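You operate a simulated robot arm through the tools that you are given. There is no shell and no other tool.

You are at the controls of a simulated robot arm. One attempt, no reset.

JOB
Crimp the blue hose stub with the die size printed on it.
Fine: load the press, set the die knob, shut the guard, switch on, hold the button till done; leave all as it stands.

Only the result counts: the job must be done as asked and must still hold three seconds after the hand-in. Knocking over, shifting, dropping, spilling or breaking anything else fails it.

ROBOT AND FRAMES
A 7-joint arm with a two-finger gripper, fixed in place. Base frame: the origin is on the floor under the middle of its stand, x ahead of it, y to its left, z up. Lengths are in mm, angles in rad, forces in N, time in s.
With the tool pointing down near the work surface it reaches from about 100 to 600 mm from the base axis. Its first joint turns from -2.496 to 2.496 rad. Payload 1.47 kg.
The tool frame sits at the grasp point between the pads (the TCP): z along the fingers, y along the line on which they close. The tips reach 16 mm beyond it. The gripper opens to 87 mm; its body begins 55 mm behind the TCP.
Orientation is told as [roll, pitch, yaw] about the base's x, y, z axes, in that order, counted from this pose: with the fingers straight down and closing along the base's y, the tool's x points along the base's -x, its y along +y and its z along -z.

CONTROLS
- The arm moves only by the tool jog_arm. Its argument "plan" is a list of rows, each a list of 6 numbers: the shift along the base's x, y, z in mm, then the turn, a rotation vector about the base's x, y, z in rad. In form: [[x, y, z, rx, ry, rz], ...]. A call has 1 to 20 rows; each row shifts and turns the commanded pose from where the row before left it. "claw" is the finger opening in mm, from 0 to 87, set as the call begins (left out, the last holds). A row lasts 0.2 s, in which the tool goes at most 50 mm and 0.15 rad; a call with a longer step from one row to the next is refused whole, and so is a gripper value outside its range. Where a pose cannot be reached the arm comes as near as it can. A force on the tool above 40 N (or 10 N above the force at the start of the call, whichever is more), or a blocked arm, ends the call early, and 0.2 s more pass. The fingers move at their own pace (about 45 mm/s each) and stop on an object; they squeeze with about 28 N. The grip force told is the motor's: it shows also when the fingers shut on nothing. Time passes only in rows, and 0.2 s behind the last, so rows that do not move let the fingers close. The reply holds the time, the measured pose of the TCP, the force on the tool along the base axes, the opening and the grip force, in the units named above and with some noise, with the torque about the TCP (base axes, N m) and any sound that the robot's microphone picked up.
- Cameras (640 x 400 px; columns grow to the right, rows downward): "scene" is fixed at [400.1, -650.8, 1563.6]; the picture's right is [0.91, 0.42, 0.00], its down [0.39, -0.85, -0.36] and it looks along [-0.15, 0.32, -0.93] (base axes); focal length 321 px, centre (320, 200). "wrist" rides on the gripper at [73, 12, -90] in the tool frame; the picture's right is [-0.16, 0.99, 0.00], its down [-0.72, -0.12, -0.68] and it looks along [-0.67, -0.11, 0.73] (tool axes); focal length 247 px, centre (320, 200). There is no depth. A picture from a camera that has moved, and an enlarged one, comes with that camera's place and axes in the base frame and with its lens.
- get_image(camera): a new picture of that camera. No time passes.
- raise_lower(by): slides the trunk up (or, below 0, down) by that many mm; the arm rides with it, the base frame stays. It gives what a move gives, with no picture.
- close_up(camera, box): a new picture of the part [left, top, right, bottom] of that camera's present view, enlarged. No time passes.
- close_job(): hands the job in; it is judged then, once.

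Nothing tells you positions but the pictures and the camera data. Unless the task says otherwise, let go and move clear before handing in.

The tools are called after "Emit:" as a command line: name --pt "numbers of a row" for each row, then --argument value for the rest, lists and objects as JSON in quotes. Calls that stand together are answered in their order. jog_arm: Moves the arm, as the interface text tells. Its arguments: {"type":"object","properties":{"plan":{"type":"array","items":{"type":"array","items":{"type":"number"}}},"claw":{"type":"number"}},"required":["plan"]} The other tools are called the same way: raise_lower (by) moves the trunk up or down; get_image (camera) takes a picture; close_up (camera, box) takes an enlarged picture of a part of a camera's view; close_job () hands the job in.

At the start:

```text
t: 0.0
ee_pos: [153.5, -390.7, 1118.3]
orientation: [-0.001, 0.001, 0.001]
contact_force: [0.4, -0.1, -0.1]
wrist_torque: [-0.02, 0.0, 0.0]
grip_width: 87.0
gripper_force: 0.1
trunk travel left (down, up): [-832.0, 408.0]
```

scene: 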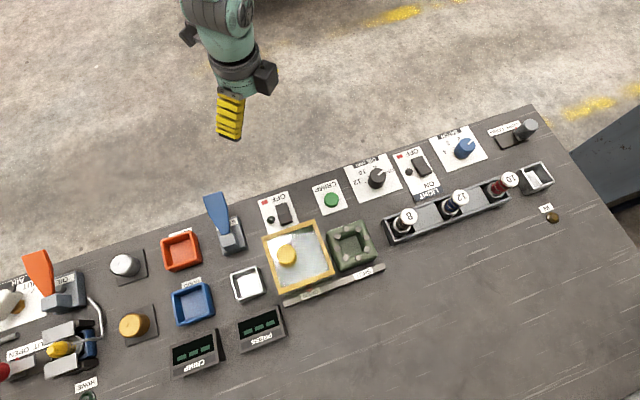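
wrist: 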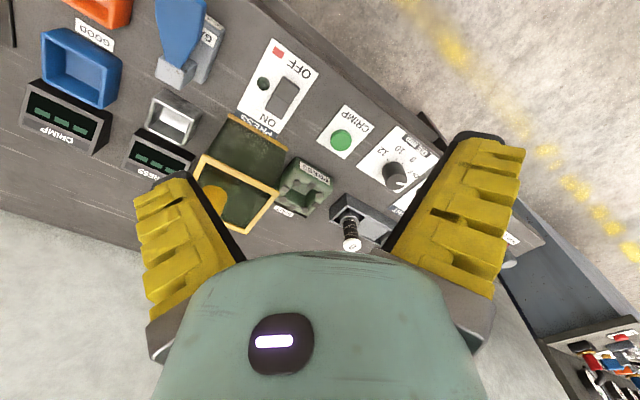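

I see a bench with a press area (guard box, knob, switch, button) and a rack with three hose stubs labelled 8, 12, 10. I'll look closer at each part before moving.

Emit:
close_up --camera "scene" --box '[370, 120, 570, 245]'

Emit:
close_up --camera "scene" --box '[240, 140, 440, 265]'

Emit:
close_up --camera "scene" --box '[220, 200, 420, 325]'

Emit:
close_up --camera "scene" --box '[90, 180, 290, 380]'

Emit:
close_up --camera "scene" --box '[0, 230, 160, 400]'

Emit:
close_up --camera "wrist" --box '[100, 20, 450, 250]'

```text
3.20 times, centred on (470, 182) of scene
camera zoom: at [400.1, -650.8, 1563.6], right [0.91, 0.42, 0.0], down [0.39, -0.85, -0.36], along [-0.15, 0.32, -0.93], focal length 1028 px, centre (-160, 256)
```

zoom: 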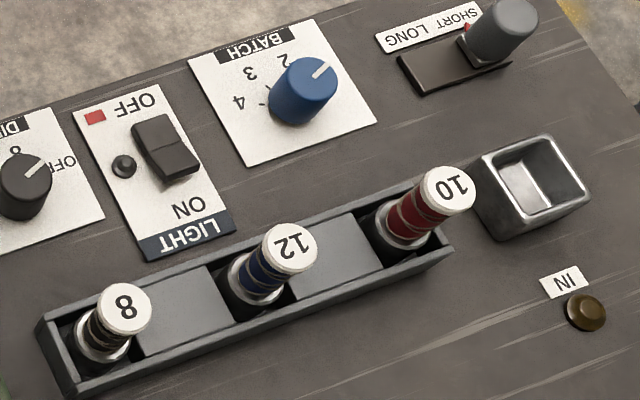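

```text
3.20 times, centred on (340, 202) of scene
camera zoom: at [400.1, -650.8, 1563.6], right [0.91, 0.42, 0.0], down [0.39, -0.85, -0.36], along [-0.15, 0.32, -0.93], focal length 1028 px, centre (256, 192)
```

zoom: 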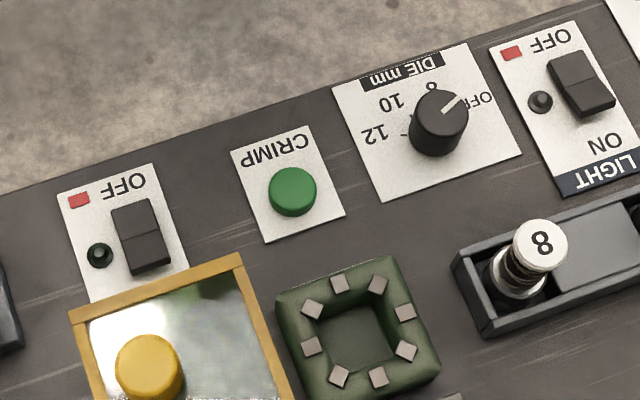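

```text
3.20 times, centred on (320, 262) of scene
camera zoom: at [400.1, -650.8, 1563.6], right [0.91, 0.42, 0.0], down [0.39, -0.85, -0.36], along [-0.15, 0.32, -0.93], focal length 1028 px, centre (320, 0)
```

zoom: 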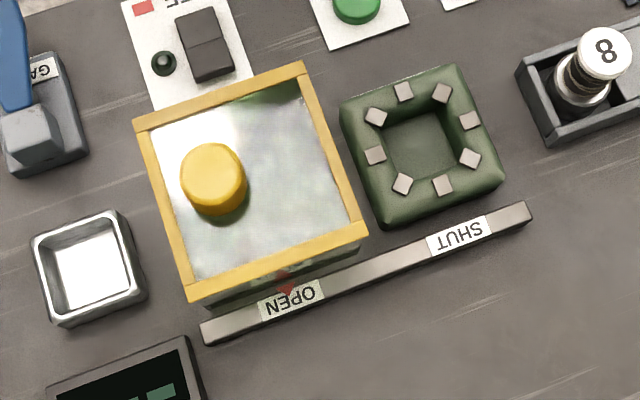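

```text
2.00 times, centred on (190, 280) of scene
camera zoom: at [400.1, -650.8, 1563.6], right [0.91, 0.42, 0.0], down [0.39, -0.85, -0.36], along [-0.15, 0.32, -0.93], focal length 643 px, centre (580, 40)
```

zoom: 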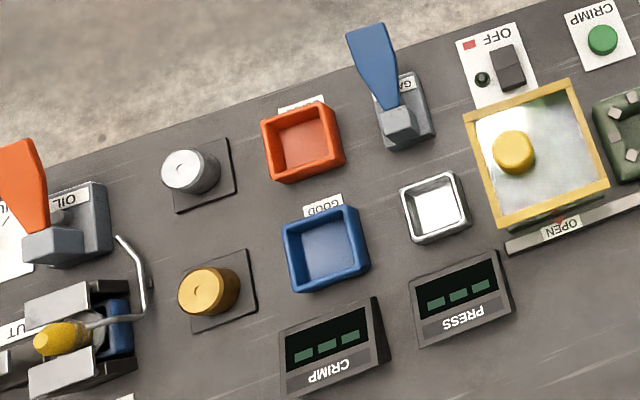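

```text
2.35 times, centred on (80, 315) of scene
camera zoom: at [400.1, -650.8, 1563.6], right [0.91, 0.42, 0.0], down [0.39, -0.85, -0.36], along [-0.15, 0.32, -0.93], focal length 756 px, centre (885, -71)
```

zoom: 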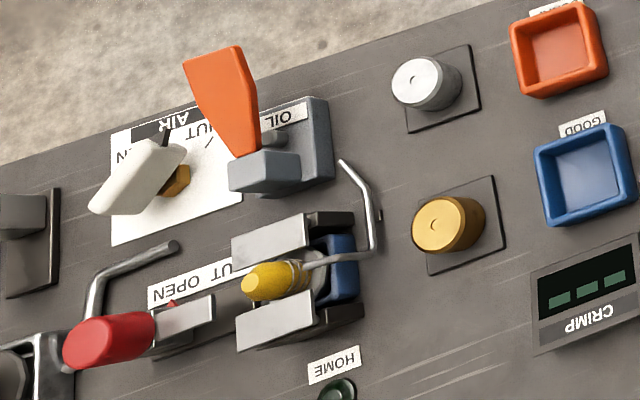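

```text
1.74 times, centred on (275, 135) of wrist
camera zoom: at [80.0, -378.1, 1207.6], right [0.16, 0.99, 0.0], down [0.72, -0.12, 0.68], along [0.67, -0.11, -0.73], focal length 430 px, centre (398, 313)
```

zoom: 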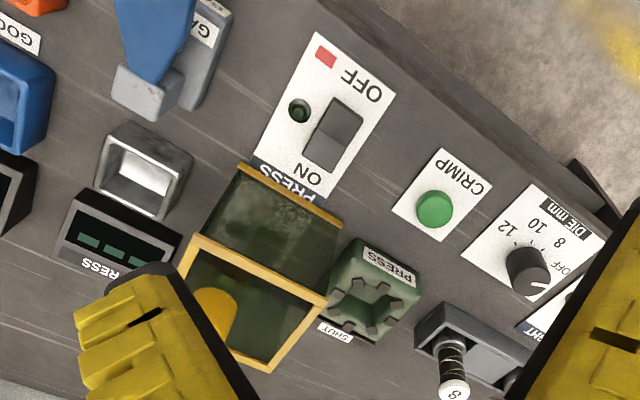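

The bench is turned about 45° to my base frame. It holds the rack of stubs (8, 12, 10), the green press block, the sliding guard, the die knob, the PRESS switch and the CRIMP button. I'll turn the wrist to face the bench and view the rack with the wrist camera.

Emit:
jog_arm --pt "29.5 35.5 0 0 0 -0.0982" --pt "29.5 35.5 0 0 0 -0.0982" --pt "29.5 35.5 0 0 0 -0.0982" --pt "29.5 35.5 0 0 0 -0.0982" --pt "29.5 35.5 0 0 0 -0.0982" --pt "29.5 35.5 0 0 0 -0.0982" --pt "29.5 35.5 0 0 0 -0.0982" --pt "29.5 35.5 0 0 0 -0.0982" --pt "0 0 0 0 0 0"

Emit:
get_image --camera "wrist"

Emit:
get_image --camera "scene"

```text
t: 2.0
ee_pos: [422.3, -175.1, 1144.2]
orientation: [0.02, -0.003, -0.791]
contact_force: [0.3, 0.2, -0.7]
wrist_torque: [0.05, 0.02, 0.01]
grip_width: 87.0
gripper_force: 0.1
out of reach, approached as far as the arm can: row 1, 5, 6, 7, 8
trunk travel left (down, up): [-832.0, 408.0]
```

```text
taken
camera wrist: at [376.4, -115.4, 1233.8], right [0.81, 0.58, 0.02], down [0.42, -0.6, 0.68], along [0.41, -0.55, -0.73], focal length 247 px, centre (320, 200)
```

wrist: 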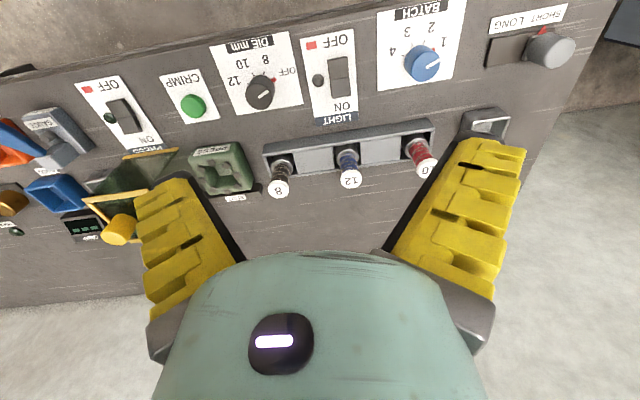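

```text
taken
```

scene: 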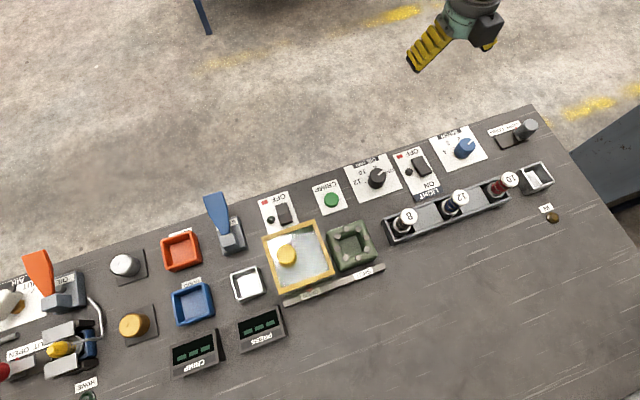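

The cap of the blue stub (12) works out to about (574, -290, 908), and the bench controls sit around z ≈ 805. The arm stopped short of where I sent it, so I'll check how it behaves with a small move down and outward.

Emit:
jog_arm --pt "0 0 0 0 0 0" --pt "0 0 -20 0 0 0" --pt "0 0 -20 0 0 0" --pt "0 0 -20 0 0 0" --pt "0 0 0 0 0 0"

```text
t: 3.2
ee_pos: [418.8, -174.2, 1084.6]
orientation: [-0.002, 0.0, -0.787]
contact_force: [-0.5, 0.1, 0.2]
wrist_torque: [0.01, 0.0, 0.01]
grip_width: 86.9
gripper_force: 0.0
trunk travel left (down, up): [-832.0, 408.0]
```

The commands now restart from the pose the arm actually reached. I'll move toward a viewing spot nearer the rack and lower.

Emit:
jog_arm --pt "0 -10 -25 0 0 0" --pt "0 -10 -25 0 0 0" --pt "0 -10 -25 0 0 0" --pt "0 -10 -25 0 0 0" --pt "0 0 0 0 0 0"

Emit:
get_image --camera "wrist"

Emit:
close_up --camera "wrist" --box '[220, 60, 480, 240]'

```text
t: 4.4
ee_pos: [420.0, -215.2, 983.9]
orientation: [-0.001, 0.0, -0.785]
contact_force: [-0.7, -0.5, -0.7]
wrist_torque: [0.03, -0.02, -0.01]
grip_width: 86.8
gripper_force: 0.2
trunk travel left (down, up): [-832.0, 408.0]
```

```text
taken
camera wrist: at [376.9, -155.2, 1073.5], right [0.81, 0.59, 0.0], down [0.43, -0.59, 0.68], along [0.4, -0.55, -0.73], focal length 247 px, centre (320, 200)
```

wrist: 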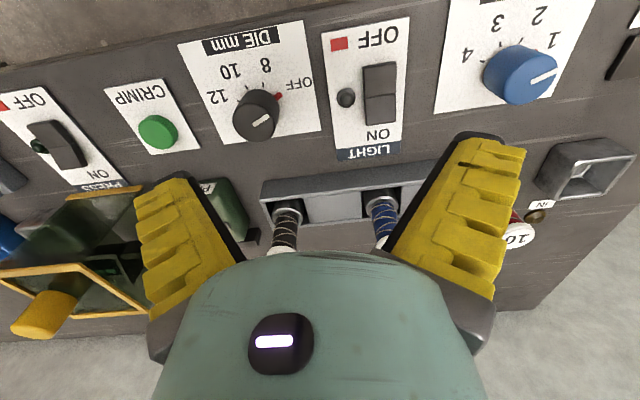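

```text
2.22 times, centred on (350, 150) of wrist
camera zoom: at [376.9, -155.2, 1073.5], right [0.81, 0.59, 0.0], down [0.43, -0.59, 0.68], along [0.4, -0.55, -0.73], focal length 549 px, centre (253, 311)
```

zoom: 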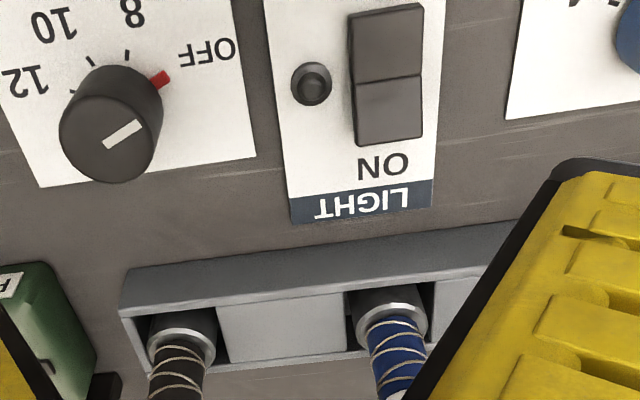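

The blue stub sits upright in its rack slot, with its ferrule low and its numbered cap on top. I'll move so the stub shows between the fingers and refine its position.

Emit:
jog_arm --pt "27.5 -8 0 0 0 0" --pt "27.5 -8 0 0 0 0" --pt "27.5 -8 0 0 0 0" --pt "27.5 -8 0 0 0 0" --pt "0 0 0 0 0 0"

Emit:
get_image --camera "wrist"

Emit:
close_up --camera "wrist" --box '[220, 60, 420, 260]'

```text
t: 5.6
ee_pos: [529.2, -247.3, 983.8]
orientation: [0.0, 0.0, -0.785]
contact_force: [0.3, -0.5, -0.4]
wrist_torque: [-0.01, -0.02, -0.02]
grip_width: 87.0
gripper_force: 0.0
trunk travel left (down, up): [-832.0, 408.0]
```

```text
taken
camera wrist: at [487.0, -186.2, 1073.6], right [0.81, 0.59, 0.0], down [0.43, -0.59, 0.68], along [0.4, -0.55, -0.73], focal length 247 px, centre (320, 200)
```

wrist: 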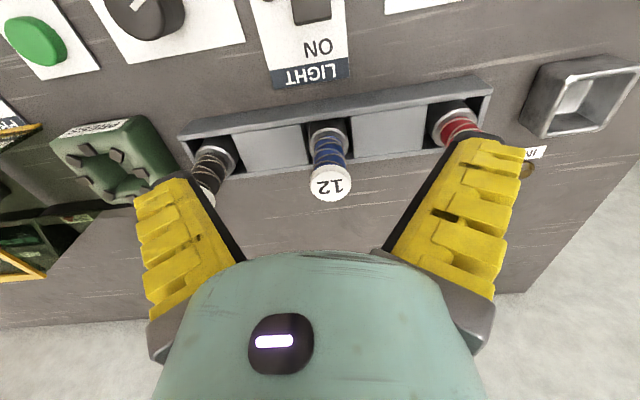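

```text
2.00 times, centred on (320, 160) of wrist
camera zoom: at [487.0, -186.2, 1073.6], right [0.81, 0.59, 0.0], down [0.43, -0.59, 0.68], along [0.4, -0.55, -0.73], focal length 494 px, centre (320, 280)
```

zoom: 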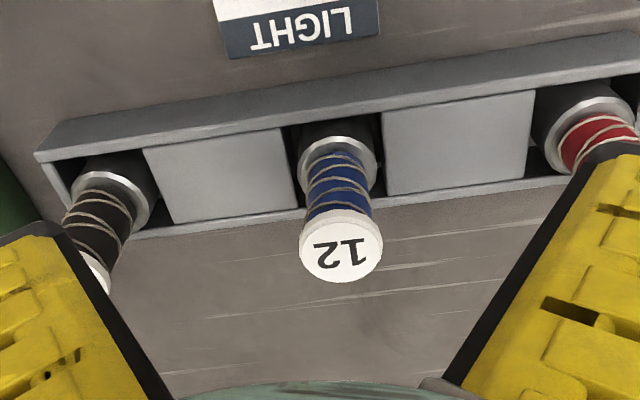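

The cap does read 12, and two views put its top centre at about (573, -291, 910). The hose below it runs down to roughly z 834. I'll centre the open gripper over it and check that I can reach.

Emit:
jog_arm --pt "22 -22 0 0 0 0" --pt "22 -22 0 0 0 0" --pt "0 0 0 0 0 0"

Emit:
get_image --camera "wrist"

Emit:
close_up --camera "scene" --box '[370, 80, 570, 245]'

```text
t: 6.4
ee_pos: [573.5, -292.0, 984.5]
orientation: [0.002, -0.003, -0.781]
contact_force: [0.5, 0.1, 0.3]
wrist_torque: [0.0, 0.08, 0.0]
grip_width: 87.0
gripper_force: 0.1
trunk travel left (down, up): [-832.0, 408.0]
```

```text
taken
camera wrist: at [530.3, -232.1, 1073.3], right [0.81, 0.59, 0.0], down [0.43, -0.59, 0.68], along [0.4, -0.55, -0.73], focal length 247 px, centre (320, 200)
```

wrist: 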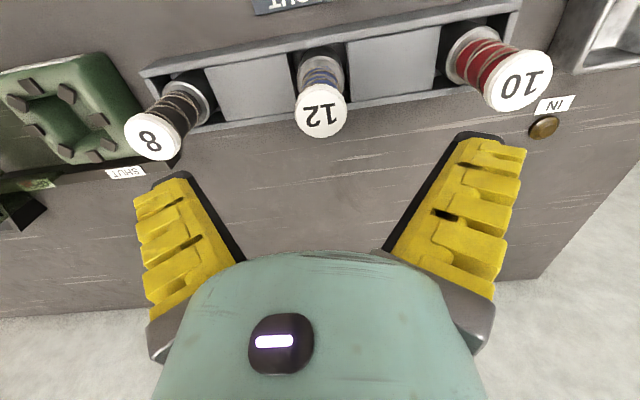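

```text
2.42 times, centred on (470, 162) of scene
camera zoom: at [400.1, -650.8, 1563.6], right [0.91, 0.42, 0.0], down [0.39, -0.85, -0.36], along [-0.15, 0.32, -0.93], focal length 779 px, centre (-44, 291)
```

zoom: 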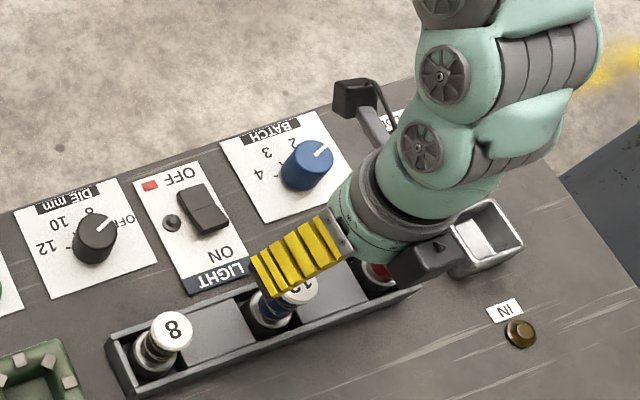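

The gripper is centred over the blue stub, within about 3 mm, and it's within reach. I'll shift it slightly inward and descend until the pads straddle the hose below the cap.

Emit:
jog_arm --pt "-2 2 -25 0 0 0" --pt "0 0 -25 0 0 0" --pt "0 0 -25 0 0 0" --pt "0 0 -20 0 0 0" --pt "0 0 -16 0 0 0" --pt "0 0 0 0 0 0"

Emit:
get_image --camera "wrist"

Emit:
close_up --camera "scene" --box '[370, 80, 570, 245]'

```text
t: 7.8
ee_pos: [546.6, -273.7, 911.4]
orientation: [-0.001, 0.002, -0.785]
contact_force: [0.8, -0.1, -0.3]
wrist_torque: [-0.02, 0.0, 0.03]
grip_width: 86.9
gripper_force: 0.1
out of reach, approached as far as the arm can: row 2, 3, 4, 5
trunk travel left (down, up): [-832.0, 408.0]
```

```text
taken
camera wrist: at [502.8, -213.7, 999.5], right [0.81, 0.59, 0.0], down [0.43, -0.59, 0.68], along [0.4, -0.55, -0.73], focal length 247 px, centre (320, 200)
```

wrist: 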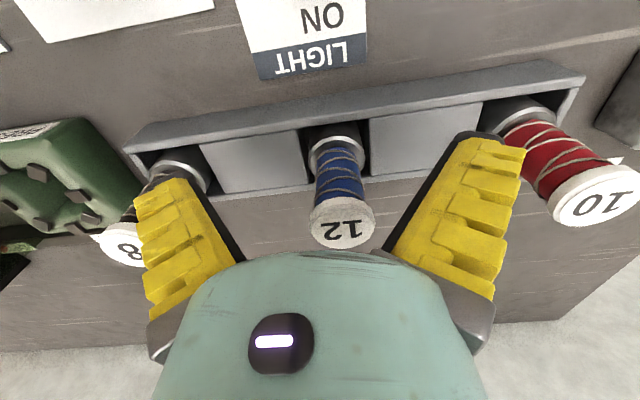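

```text
2.42 times, centred on (470, 162) of scene
camera zoom: at [400.1, -650.8, 1563.6], right [0.91, 0.42, 0.0], down [0.39, -0.85, -0.36], along [-0.15, 0.32, -0.93], focal length 779 px, centre (-44, 291)
```

zoom: 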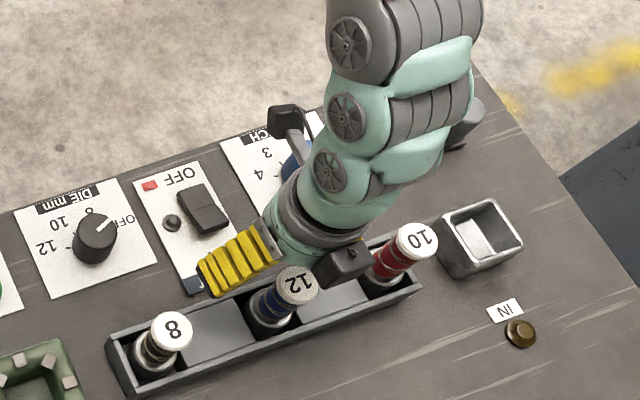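

That height is beyond reach at the current trunk level, and the arm sagged short of the stub without touching it. I'll lift and back off, then lower the trunk so the arm works at a better height.

Emit:
jog_arm --pt "0 0 25 0 0 0" --pt "0 0 25 0 0 0" --pt "0 0 25 0 0 0" --pt "-10 10 25 0 0 0" --pt "-10 10 25 0 0 0" --pt "0 0 0 0 0 0"

Emit:
raise_lower --by -70

```text
t: 9.2
ee_pos: [527.5, -252.9, 1034.7]
orientation: [0.0, 0.001, -0.786]
contact_force: [-0.8, -0.8, -0.3]
wrist_torque: [-0.01, 0.0, -0.01]
grip_width: 87.0
gripper_force: 0.1
trunk travel left (down, up): [-832.0, 408.0]
```

```text
t: 10.3
ee_pos: [526.6, -254.1, 964.0]
orientation: [-0.001, 0.001, -0.786]
contact_force: [-0.1, -0.2, 0.0]
wrist_torque: [-0.01, -0.02, -0.01]
grip_width: 87.0
gripper_force: 0.1
trunk travel left (down, up): [-762.0, 478.0]
```

The trunk moves as expected. I'll repeat the lift and lower once more to gain more margin.

Emit:
jog_arm --pt "0 0 25 0 0 0" --pt "0 0 25 0 0 0" --pt "0 0 25 0 0 0" --pt "0 0 0 0 0 0"

Emit:
raise_lower --by -80

```text
t: 11.3
ee_pos: [549.0, -275.9, 1016.9]
orientation: [0.001, 0.001, -0.785]
contact_force: [-0.5, 0.1, -0.9]
wrist_torque: [0.02, 0.01, 0.02]
grip_width: 87.0
gripper_force: 0.1
out of reach, approached as far as the arm can: row 1, 2, 3
trunk travel left (down, up): [-762.0, 478.0]
```

```text
t: 12.4
ee_pos: [550.1, -276.9, 937.0]
orientation: [-0.001, 0.001, -0.785]
contact_force: [0.6, -0.2, -0.7]
wrist_torque: [-0.01, -0.02, -0.01]
grip_width: 86.9
gripper_force: 0.0
trunk travel left (down, up): [-682.0, 558.0]
```

The trunk is 150 mm below its start, and the fingertips are still above the cap. I'll check the view before closing in on the stub.

Emit:
jog_arm --pt "11 -7 8 0 0 0" --pt "10 -6 0 0 0 0" --pt "0 0 0 0 0 0"

Emit:
get_image --camera "wrist"

Emit:
close_up --camera "wrist" --box '[240, 20, 400, 180]'

```text
t: 13.2
ee_pos: [571.0, -289.3, 945.7]
orientation: [0.001, 0.002, -0.788]
contact_force: [-0.8, 0.4, -0.1]
wrist_torque: [0.02, -0.01, -0.01]
grip_width: 87.2
gripper_force: 0.1
trunk travel left (down, up): [-682.0, 558.0]
```

```text
taken
camera wrist: at [527.3, -228.5, 1034.8], right [0.81, 0.59, 0.0], down [0.43, -0.6, 0.68], along [0.4, -0.55, -0.73], focal length 247 px, centre (320, 200)
```

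wrist: 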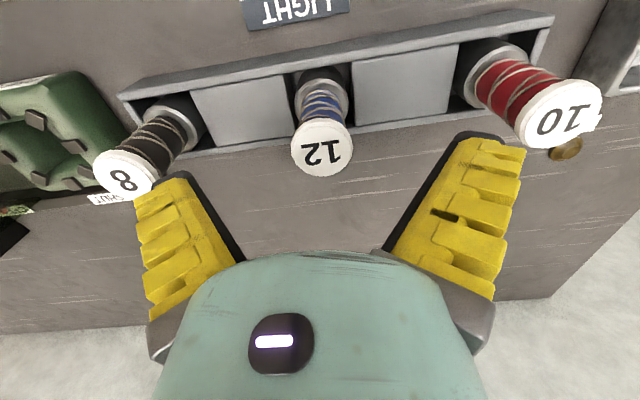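

```text
2.50 times, centred on (320, 100) of wrist
camera zoom: at [527.3, -228.5, 1034.8], right [0.81, 0.59, 0.0], down [0.43, -0.6, 0.68], along [0.4, -0.55, -0.73], focal length 617 px, centre (320, 450)
```

zoom: 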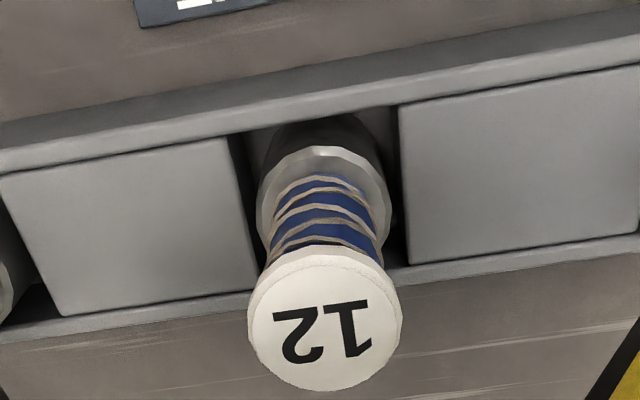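

The gripper sits within 2 mm of the stub's axis. I'll descend now so the pads cover the hose just below the cap.

Emit:
jog_arm --pt "1 -1 -20 0 0 0" --pt "0 0 -20 0 0 0" --pt "0 0 -16 0 0 0" --pt "0 0 -16 0 0 0" --pt "0 0 0 0 0 0"

Emit:
get_image --camera "wrist"

Emit:
close_up --camera "scene" --box '[370, 80, 570, 245]'

```text
t: 14.4
ee_pos: [569.6, -290.1, 874.1]
orientation: [0.0, 0.003, -0.786]
contact_force: [0.5, -0.7, 0.5]
wrist_torque: [-0.01, 0.02, -0.02]
grip_width: 87.0
gripper_force: 0.0
trunk travel left (down, up): [-682.0, 558.0]
```

```text
taken
camera wrist: at [527.9, -229.9, 962.1], right [0.81, 0.59, 0.0], down [0.43, -0.59, 0.68], along [0.4, -0.55, -0.73], focal length 247 px, centre (320, 200)
```

wrist: 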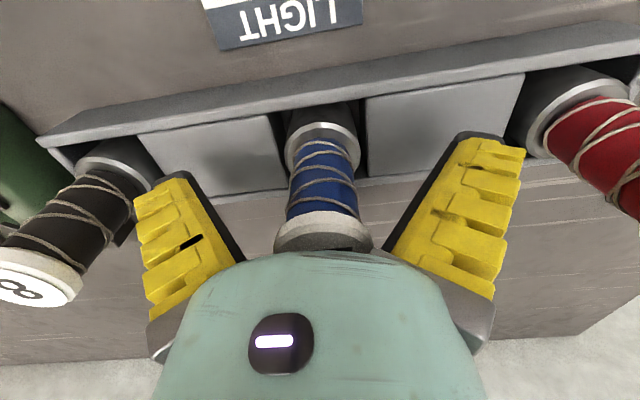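

```text
2.42 times, centred on (470, 162) of scene
camera zoom: at [400.1, -650.8, 1563.6], right [0.91, 0.42, 0.0], down [0.39, -0.85, -0.36], along [-0.15, 0.32, -0.93], focal length 779 px, centre (-44, 291)
```

zoom: 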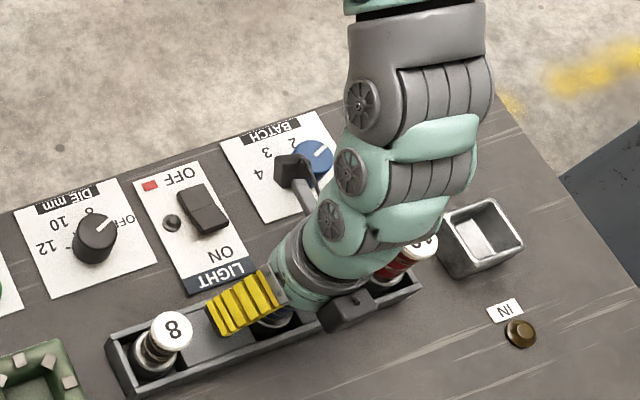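

The stub is between the pads at grip height. I'll close on it now.

Emit:
jog_arm --pt "0 0 0 0 0 0" --pt "0 0 0 0 0 0" --pt "0 0 0 0 0 0" --pt "0 0 0 0 0 0" --pt "0 0 0 0 0 0" --pt "0 0 0 0 0 0" --claw 0

Emit:
get_image --camera "wrist"

```text
t: 15.8
ee_pos: [571.5, -290.9, 873.9]
orientation: [0.0, -0.001, -0.784]
contact_force: [-0.1, 0.4, 8.9]
wrist_torque: [-0.18, -0.12, 0.02]
grip_width: 22.2
gripper_force: 28.1
trunk travel left (down, up): [-682.0, 558.0]
```

```text
taken
camera wrist: at [529.1, -230.4, 963.1], right [0.81, 0.59, 0.0], down [0.43, -0.59, 0.68], along [0.4, -0.55, -0.73], focal length 247 px, centre (320, 200)
```

wrist: 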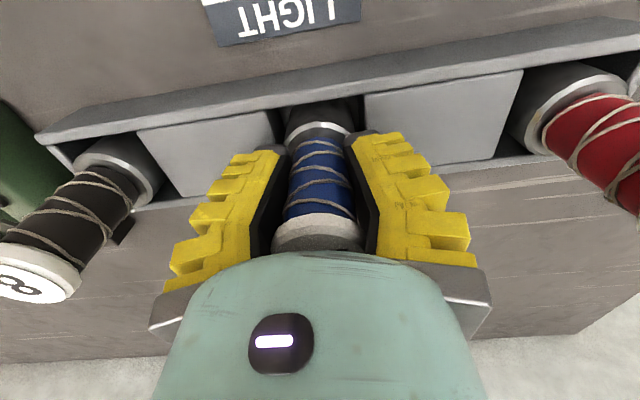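

The gripper holds the hose at 22 mm with 28 N. I'll lift straight up and check that it comes out cleanly.

Emit:
jog_arm --pt "0 0 10 0 0 0" --pt "0 0 15 0 0 0" --pt "0 0 20 0 0 0" --pt "0 0 20 0 0 0" --pt "0 0 20 0 0 0" --pt "0 0 0 0 0 0"

Emit:
get_image --camera "wrist"

Emit:
close_up --camera "scene" --box '[370, 80, 570, 245]'

```text
t: 17.2
ee_pos: [571.2, -289.1, 957.1]
orientation: [-0.003, 0.003, -0.785]
contact_force: [0.0, -0.9, -2.9]
wrist_torque: [-0.04, -0.01, -0.01]
grip_width: 18.9
gripper_force: 27.8
trunk travel left (down, up): [-682.0, 558.0]
```

```text
taken
camera wrist: at [528.0, -229.4, 1047.1], right [0.81, 0.59, 0.0], down [0.43, -0.59, 0.68], along [0.4, -0.55, -0.73], focal length 247 px, centre (320, 200)
```

wrist: 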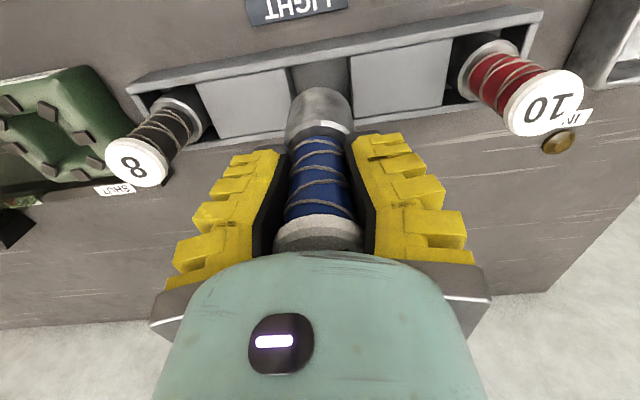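

```text
2.42 times, centred on (470, 162) of scene
camera zoom: at [400.1, -650.8, 1563.6], right [0.91, 0.42, 0.0], down [0.39, -0.85, -0.36], along [-0.15, 0.32, -0.93], focal length 779 px, centre (-44, 291)
```

zoom: 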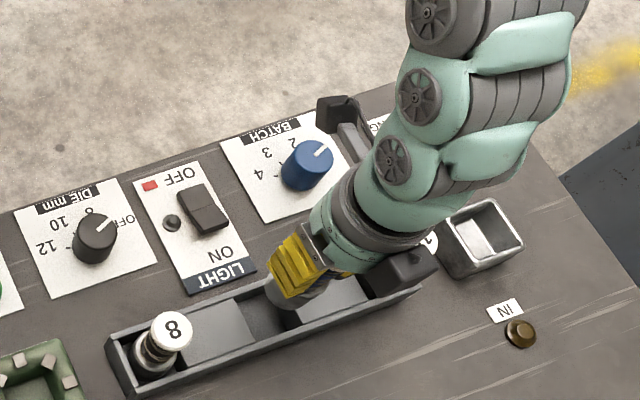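

The stub came out cleanly, with its ferrule bottom about 79 mm below the TCP. I'll raise the trunk 80 mm so it passes above the stub-8 cap on the way to the press at about (394, -467).

Emit:
raise_lower --by 80

Emit:
jog_arm --pt "-10 -10 -5 0 0 0" --pt "-18 -18 -5 0 0 0" --pt "-18 -18 -5 0 0 0" --pt "-18 -18 0 0 0 0" --pt "-18 -18 0 0 0 0" --pt "-18 -18 0 0 0 0" --pt "-18 -18 0 0 0 0" --pt "-18 -18 0 0 0 0" --pt "-18 -18 0 0 0 0" --pt "-12 -12 0 0 0 0" --pt "-8 -8 0 0 0 0" --pt "0 0 0 0 0 0"

Emit:
get_image --camera "wrist"

Emit:
get_image --camera "scene"

```text
t: 18.4
ee_pos: [571.7, -290.3, 1037.6]
orientation: [0.001, 0.0, -0.785]
contact_force: [0.0, -0.7, -3.8]
wrist_torque: [-0.01, -0.02, 0.01]
grip_width: 18.4
gripper_force: 28.0
trunk travel left (down, up): [-762.0, 478.0]
```

```text
t: 21.0
ee_pos: [395.8, -463.3, 1022.2]
orientation: [0.001, 0.004, -0.785]
contact_force: [0.5, -0.5, -2.8]
wrist_torque: [-0.01, -0.01, 0.0]
grip_width: 18.5
gripper_force: 27.9
trunk travel left (down, up): [-762.0, 478.0]
```

```text
taken
camera wrist: at [352.9, -403.4, 1111.0], right [0.81, 0.59, 0.0], down [0.43, -0.59, 0.68], along [0.4, -0.55, -0.73], focal length 247 px, centre (320, 200)
```

wrist: 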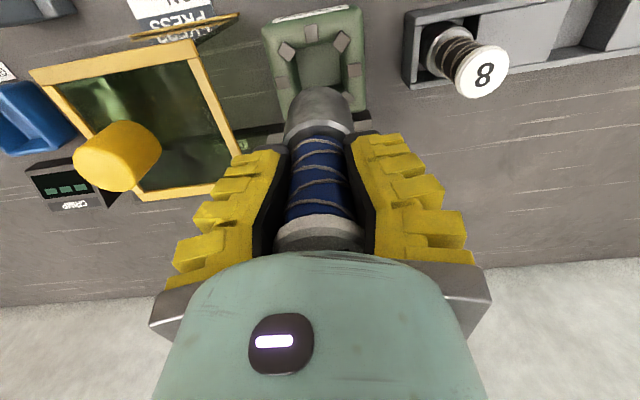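

```text
taken
```

scene: 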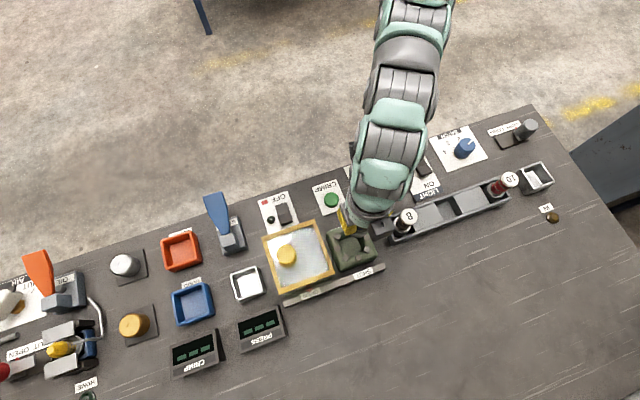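

The press opening sits almost directly below the held stub. I'll zoom in to measure the offset.

Emit:
close_up --camera "wrist" --box '[240, 0, 400, 120]'

Emit:
close_up --camera "scene" --box '[290, 180, 410, 280]'

```text
3.33 times, centred on (320, 60) of wrist
camera zoom: at [352.9, -403.4, 1111.0], right [0.81, 0.59, 0.0], down [0.43, -0.59, 0.68], along [0.4, -0.55, -0.73], focal length 823 px, centre (320, 667)
```

zoom: 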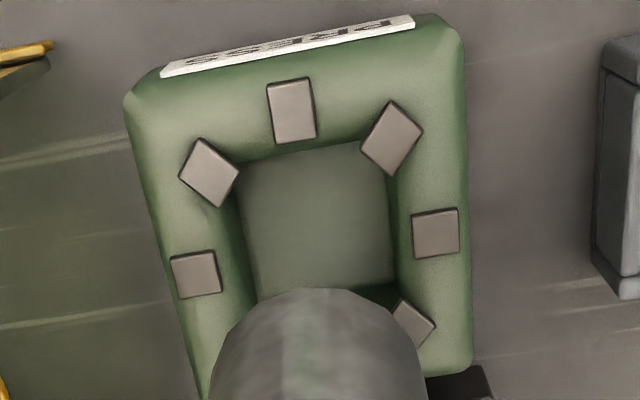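

```text
4.00 times, centred on (350, 230) of scene
camera zoom: at [400.1, -650.8, 1563.6], right [0.91, 0.42, 0.0], down [0.39, -0.85, -0.36], along [-0.15, 0.32, -0.93], focal length 1285 px, centre (200, 80)
```

zoom: 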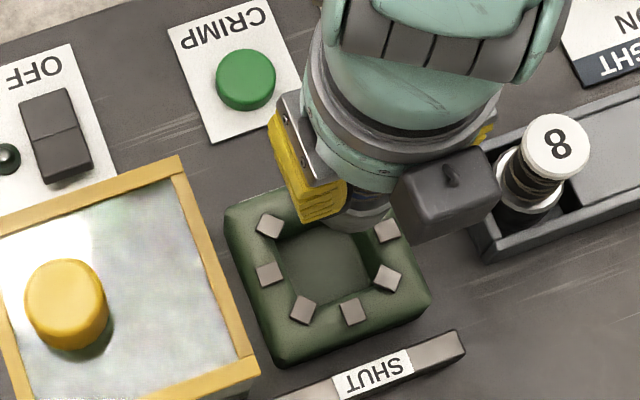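

The opening's centre comes out at about (396, -467.5), with the press top near z ≈ 841. It is roughly 50 mm wide against a 40 mm ferrule. I'll shift about 4 mm to line up and use the trunk to come down to just above it.

Emit:
jog_arm --pt "0.4 -4.3 0 0 0 0" --pt "0 0 0 0 0 0"

Emit:
raise_lower --by -80

Emit:
get_image --camera "wrist"

Emit:
close_up --camera "wrist" --box '[240, 20, 400, 140]'

Emit:
close_up --camera "scene" --box '[290, 180, 410, 280]'

```text
t: 21.6
ee_pos: [396.1, -468.5, 1021.1]
orientation: [0.001, 0.003, -0.785]
contact_force: [-0.8, 0.5, -3.5]
wrist_torque: [0.0, -0.01, -0.01]
grip_width: 17.9
gripper_force: 27.8
trunk travel left (down, up): [-762.0, 478.0]
```

```text
t: 22.8
ee_pos: [398.4, -468.1, 941.8]
orientation: [0.0, 0.003, -0.785]
contact_force: [0.4, -0.8, -1.6]
wrist_torque: [-0.02, 0.01, 0.03]
grip_width: 18.1
gripper_force: 28.2
trunk travel left (down, up): [-682.0, 558.0]
```

```text
taken
camera wrist: at [354.1, -407.3, 1031.1], right [0.81, 0.59, 0.0], down [0.43, -0.59, 0.68], along [0.4, -0.55, -0.73], focal length 247 px, centre (320, 200)
```

wrist: 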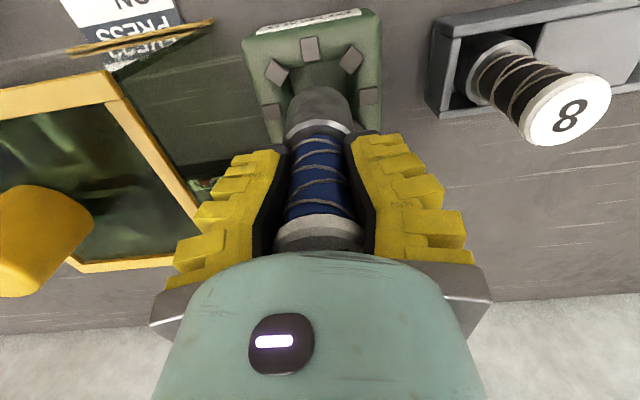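

```text
3.33 times, centred on (320, 80) of wrist
camera zoom: at [354.1, -407.3, 1031.1], right [0.81, 0.59, 0.0], down [0.43, -0.59, 0.68], along [0.4, -0.55, -0.73], focal length 823 px, centre (320, 600)
```

zoom: 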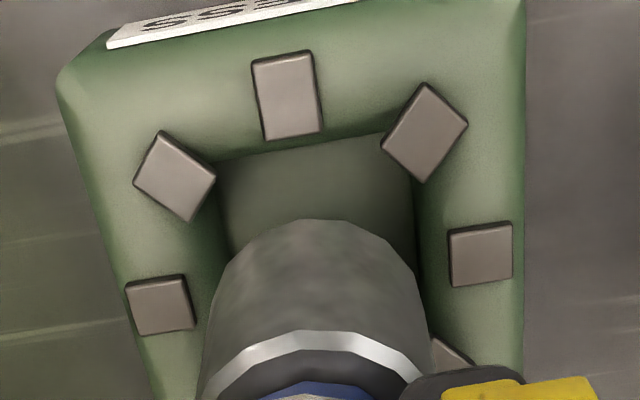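

```text
4.00 times, centred on (350, 230) of scene
camera zoom: at [400.1, -650.8, 1563.6], right [0.91, 0.42, 0.0], down [0.39, -0.85, -0.36], along [-0.15, 0.32, -0.93], focal length 1285 px, centre (200, 80)
```

zoom: 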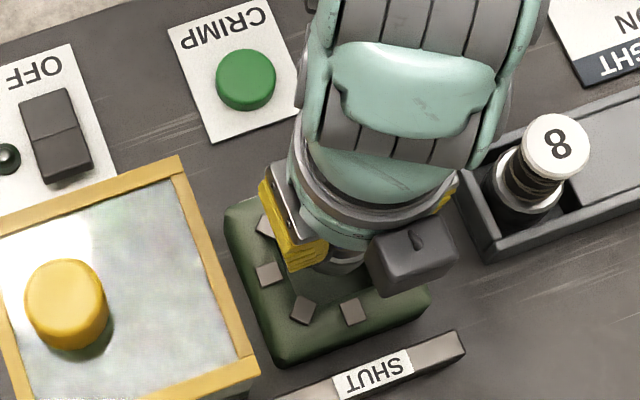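

The stub is centred on the press opening within about 1 mm. I'll lower it gently into the press.

Emit:
jog_arm --pt "0.7 -0.7 -10 0 0 0" --pt "0 0 -10 0 0 0" --pt "0 0 -10 0 0 0" --pt "0 0 -10 0 0 0" --pt "0 0 -7 0 0 0" --pt "0 0 0 0 0 0"

Emit:
get_image --camera "wrist"

Emit:
close_up --camera "scene" --box '[290, 180, 410, 280]'

```text
t: 24.2
ee_pos: [400.5, -467.2, 905.2]
orientation: [-0.007, -0.019, -0.784]
contact_force: [8.4, -12.7, 31.0]
wrist_torque: [0.02, 0.02, 0.06]
grip_width: 28.1
gripper_force: 28.0
out of reach, approached as far as the arm can: row 3, 4
trunk travel left (down, up): [-682.0, 558.0]
```

```text
taken
camera wrist: at [356.1, -404.7, 993.4], right [0.81, 0.59, 0.0], down [0.42, -0.58, 0.69], along [0.41, -0.56, -0.72], focal length 247 px, centre (320, 200)
```

wrist: 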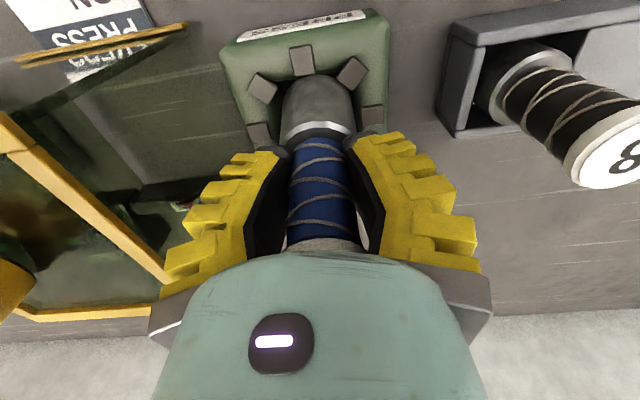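

```text
4.00 times, centred on (350, 230) of scene
camera zoom: at [400.1, -650.8, 1563.6], right [0.91, 0.42, 0.0], down [0.39, -0.85, -0.36], along [-0.15, 0.32, -0.93], focal length 1285 px, centre (200, 80)
```

zoom: 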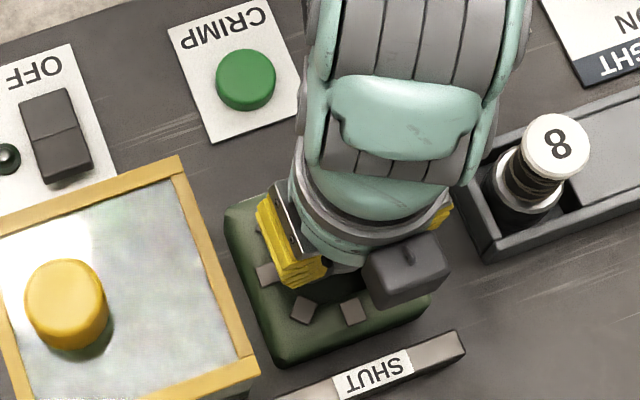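

The stub touched something: 31 N upward, and the grip opened to 28 mm. Before doing anything else I'll look closely to see whether it tilted or slid.

Emit:
close_up --camera "wrist" --box '[220, 20, 420, 260]'

Emit:
close_up --camera "scene" --box '[325, 215, 385, 265]'

```text
1.67 times, centred on (320, 140) of wrist
camera zoom: at [356.1, -404.7, 993.4], right [0.81, 0.59, 0.0], down [0.42, -0.58, 0.69], along [0.41, -0.56, -0.72], focal length 412 px, centre (320, 300)
```

zoom: 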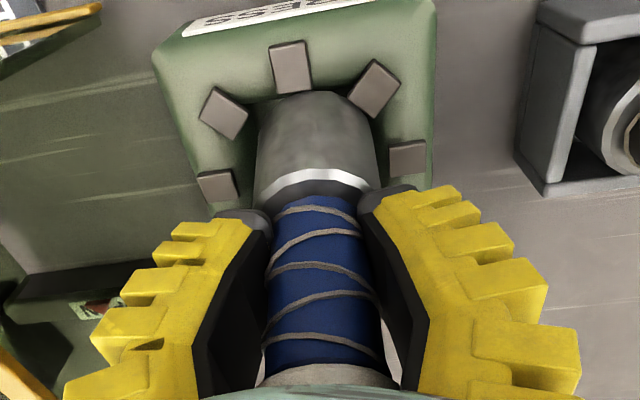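

```text
8.00 times, centred on (355, 240) of scene
camera zoom: at [400.1, -650.8, 1563.6], right [0.91, 0.42, 0.0], down [0.39, -0.85, -0.36], along [-0.15, 0.32, -0.93], focal length 2570 px, centre (40, -120)
```

zoom: 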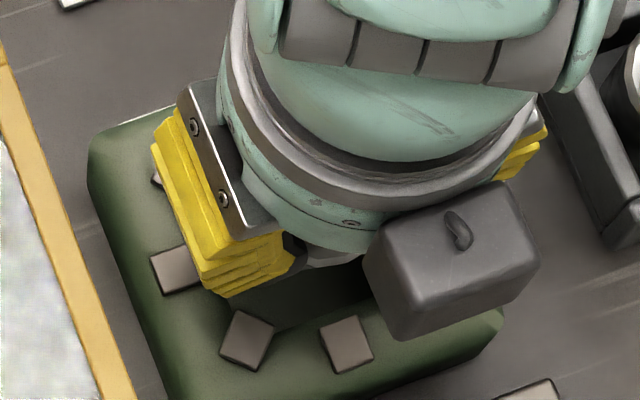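

The stub's bottom is about 15–20 mm below the press top, so it is inside the opening. It's slightly tilted from being pushed against what is probably the floor. I'll ease up a few millimetres to unload it and reassess.

Emit:
jog_arm --pt "0 0 2 0 0 0" --pt "0 0 2 0 0 0" --pt "0 0 0 0 0 0"

Emit:
close_up --camera "wrist" --box '[220, 20, 420, 260]'

```text
t: 25.0
ee_pos: [398.1, -463.2, 907.5]
orientation: [-0.003, -0.005, -0.786]
contact_force: [7.9, -17.4, 19.9]
wrist_torque: [-0.54, -0.35, -0.06]
grip_width: 26.7
gripper_force: 28.2
trunk travel left (down, up): [-682.0, 558.0]
```

```text
1.67 times, centred on (320, 140) of wrist
camera zoom: at [354.6, -403.3, 995.6], right [0.81, 0.59, 0.0], down [0.43, -0.59, 0.68], along [0.4, -0.56, -0.73], focal length 412 px, centre (320, 300)
```

zoom: 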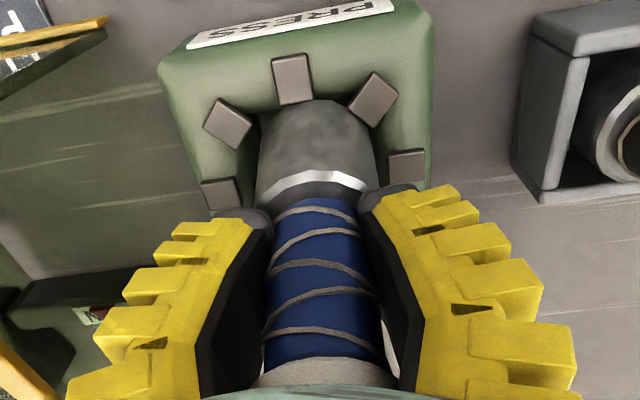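

The sideways force shows the ferrule rubbing on the robot-side wall of the opening, so the stub needs to go slightly further out. I'll lift it just clear of the press top and compare positions there, where parallax is small.

Emit:
jog_arm --pt "0 0 6 0 0 0" --pt "0 0 8 0 0 0" --pt "0 0 8 0 0 0" --pt "0 0 0 0 0 0"

Emit:
close_up --camera "wrist" --box '[220, 0, 420, 240]'

Emit:
close_up --camera "scene" --box '[290, 180, 410, 280]'

```text
t: 26.0
ee_pos: [394.0, -459.0, 925.1]
orientation: [0.002, 0.007, -0.785]
contact_force: [0.4, -0.8, -3.2]
wrist_torque: [0.04, 0.0, -0.01]
grip_width: 24.1
gripper_force: 28.2
trunk travel left (down, up): [-682.0, 558.0]
```

```text
1.67 times, centred on (320, 120) of wrist
camera zoom: at [350.8, -397.7, 1014.1], right [0.81, 0.59, 0.0], down [0.43, -0.6, 0.68], along [0.4, -0.55, -0.74], focal length 412 px, centre (320, 333)
```

zoom: 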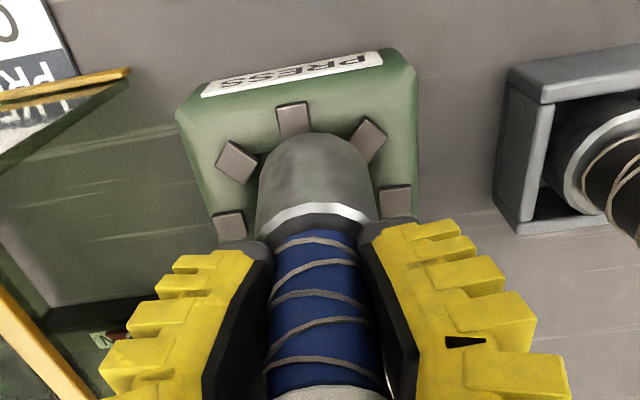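

```text
4.00 times, centred on (350, 230) of scene
camera zoom: at [400.1, -650.8, 1563.6], right [0.91, 0.42, 0.0], down [0.39, -0.85, -0.36], along [-0.15, 0.32, -0.93], focal length 1285 px, centre (200, 80)
```

zoom: 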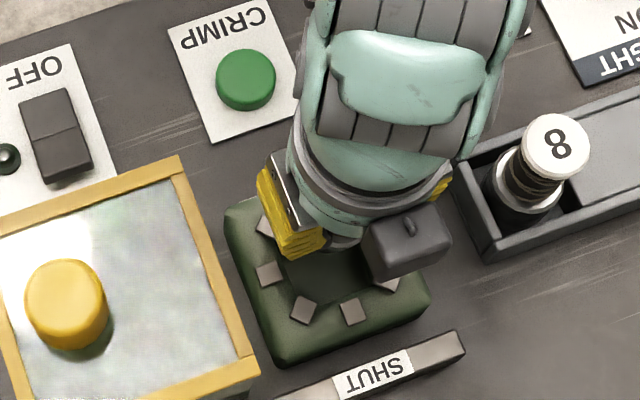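

The stub is clear of the press, but the arm drifted inward, leaving the ferrule bottom about 16 mm short of the hole's centre and tilted a few degrees. I'll rise a little, correct the tilt and move outward over the hole.

Emit:
jog_arm --pt "0 0 10 0 0 0" --pt "3 -6.2 0 -0.018 -0.018 0" --pt "3 -6.2 0 -0.018 -0.018 0" --pt "0 0 0 0 0 0"

Emit:
close_up --camera "wrist" --box '[220, 0, 420, 240]'

Emit:
close_up --camera "scene" --box '[290, 180, 410, 280]'

```text
t: 27.0
ee_pos: [400.2, -469.7, 935.8]
orientation: [0.001, -0.048, -0.785]
contact_force: [0.7, -0.4, -3.0]
wrist_torque: [0.02, -0.02, 0.01]
grip_width: 23.1
gripper_force: 28.4
trunk travel left (down, up): [-682.0, 558.0]
```

```text
1.67 times, centred on (320, 120) of wrist
camera zoom: at [354.0, -406.8, 1019.6], right [0.81, 0.59, 0.01], down [0.41, -0.57, 0.71], along [0.42, -0.58, -0.7], focal length 412 px, centre (320, 333)
```

zoom: 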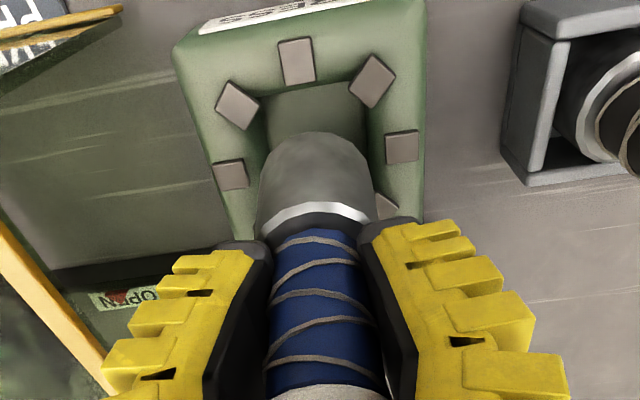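

```text
4.00 times, centred on (350, 230) of scene
camera zoom: at [400.1, -650.8, 1563.6], right [0.91, 0.42, 0.0], down [0.39, -0.85, -0.36], along [-0.15, 0.32, -0.93], focal length 1285 px, centre (200, 80)
```

zoom: 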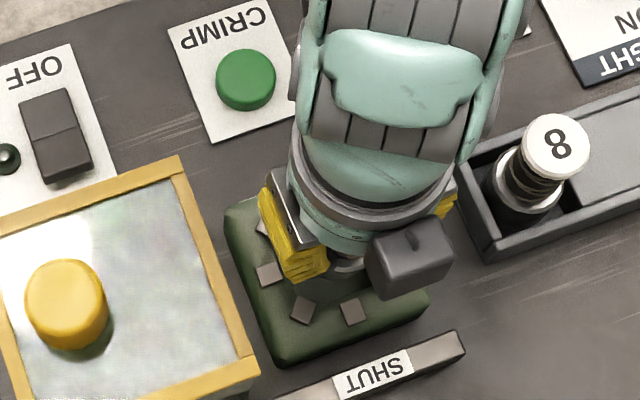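

The stub is now close to vertical and over the hole within about 2 mm. I'll shift sideways 2 mm and lower with the trunk in small steps to keep the descent straight.

Emit:
jog_arm --pt "-1.3 -1.3 0 0 0 0" --pt "0 0 0 0 0 0"

Emit:
raise_lower --by -20

Emit:
close_up --camera "wrist" --box '[220, 0, 420, 240]'

```text
t: 27.6
ee_pos: [398.5, -470.5, 932.1]
orientation: [0.002, -0.048, -0.785]
contact_force: [-0.7, 0.5, -3.8]
wrist_torque: [0.03, -0.04, 0.02]
grip_width: 22.4
gripper_force: 28.3
trunk travel left (down, up): [-682.0, 558.0]
```

```text
t: 28.3
ee_pos: [399.9, -471.8, 914.1]
orientation: [0.0, -0.048, -0.786]
contact_force: [-0.7, 0.4, -2.4]
wrist_torque: [0.03, -0.01, 0.02]
grip_width: 22.0
gripper_force: 28.0
trunk travel left (down, up): [-662.0, 578.0]
```

```text
1.67 times, centred on (320, 120) of wrist
camera zoom: at [352.4, -408.3, 999.6], right [0.81, 0.59, 0.01], down [0.41, -0.57, 0.71], along [0.42, -0.58, -0.7], focal length 412 px, centre (320, 333)
```

zoom: 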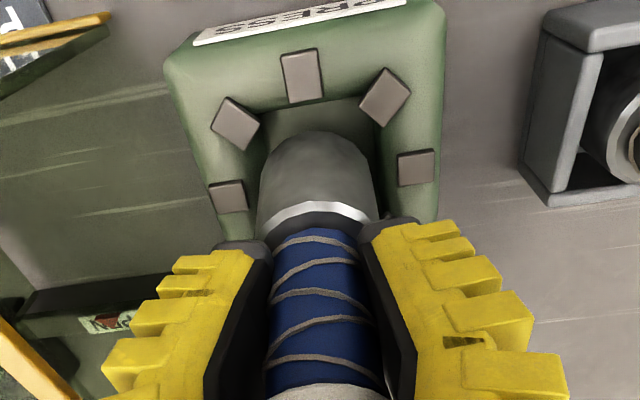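

The ferrule is centred in the opening with a visible gap all around. I'll keep lowering in small steps and watch the force.

Emit:
raise_lower --by -8

Emit:
raise_lower --by -6

Emit:
close_up --camera "wrist" --box '[220, 0, 420, 240]'

```text
t: 28.8
ee_pos: [397.7, -472.1, 906.4]
orientation: [0.0, -0.051, -0.784]
contact_force: [-0.4, -0.3, -3.2]
wrist_torque: [0.02, -0.02, -0.01]
grip_width: 22.0
gripper_force: 28.0
trunk travel left (down, up): [-654.0, 586.0]
```

```text
t: 29.4
ee_pos: [399.2, -471.8, 900.1]
orientation: [-0.001, -0.05, -0.785]
contact_force: [2.0, 0.3, -3.2]
wrist_torque: [-0.01, 0.02, 0.04]
grip_width: 21.4
gripper_force: 28.5
trunk travel left (down, up): [-648.0, 592.0]
```

```text
1.67 times, centred on (320, 120) of wrist
camera zoom: at [352.3, -408.3, 985.5], right [0.81, 0.59, 0.01], down [0.41, -0.57, 0.71], along [0.42, -0.58, -0.7], focal length 412 px, centre (320, 333)
```

zoom: 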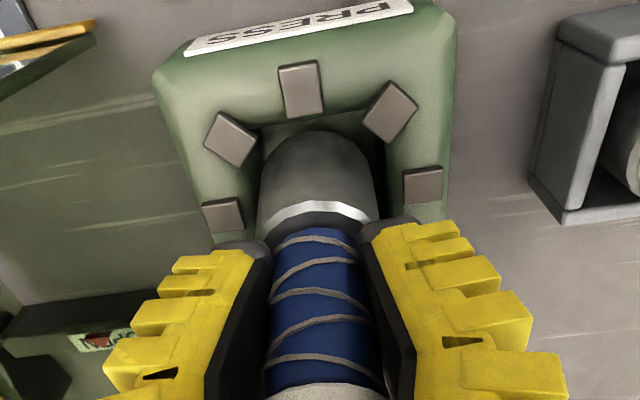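

The stub is still well centred and moving freely. I'll keep lowering until it meets the floor.

Emit:
raise_lower --by -6

Emit:
raise_lower --by -5

```text
t: 29.9
ee_pos: [398.9, -471.3, 893.8]
orientation: [-0.001, -0.047, -0.786]
contact_force: [0.3, 0.8, -3.1]
wrist_torque: [0.02, 0.01, 0.02]
grip_width: 21.2
gripper_force: 27.8
trunk travel left (down, up): [-642.0, 598.0]
```

```text
t: 30.5
ee_pos: [398.1, -471.8, 888.6]
orientation: [-0.001, -0.049, -0.786]
contact_force: [0.2, 0.2, -2.3]
wrist_torque: [0.01, -0.03, 0.02]
grip_width: 21.0
gripper_force: 27.8
trunk travel left (down, up): [-637.0, 603.0]
```

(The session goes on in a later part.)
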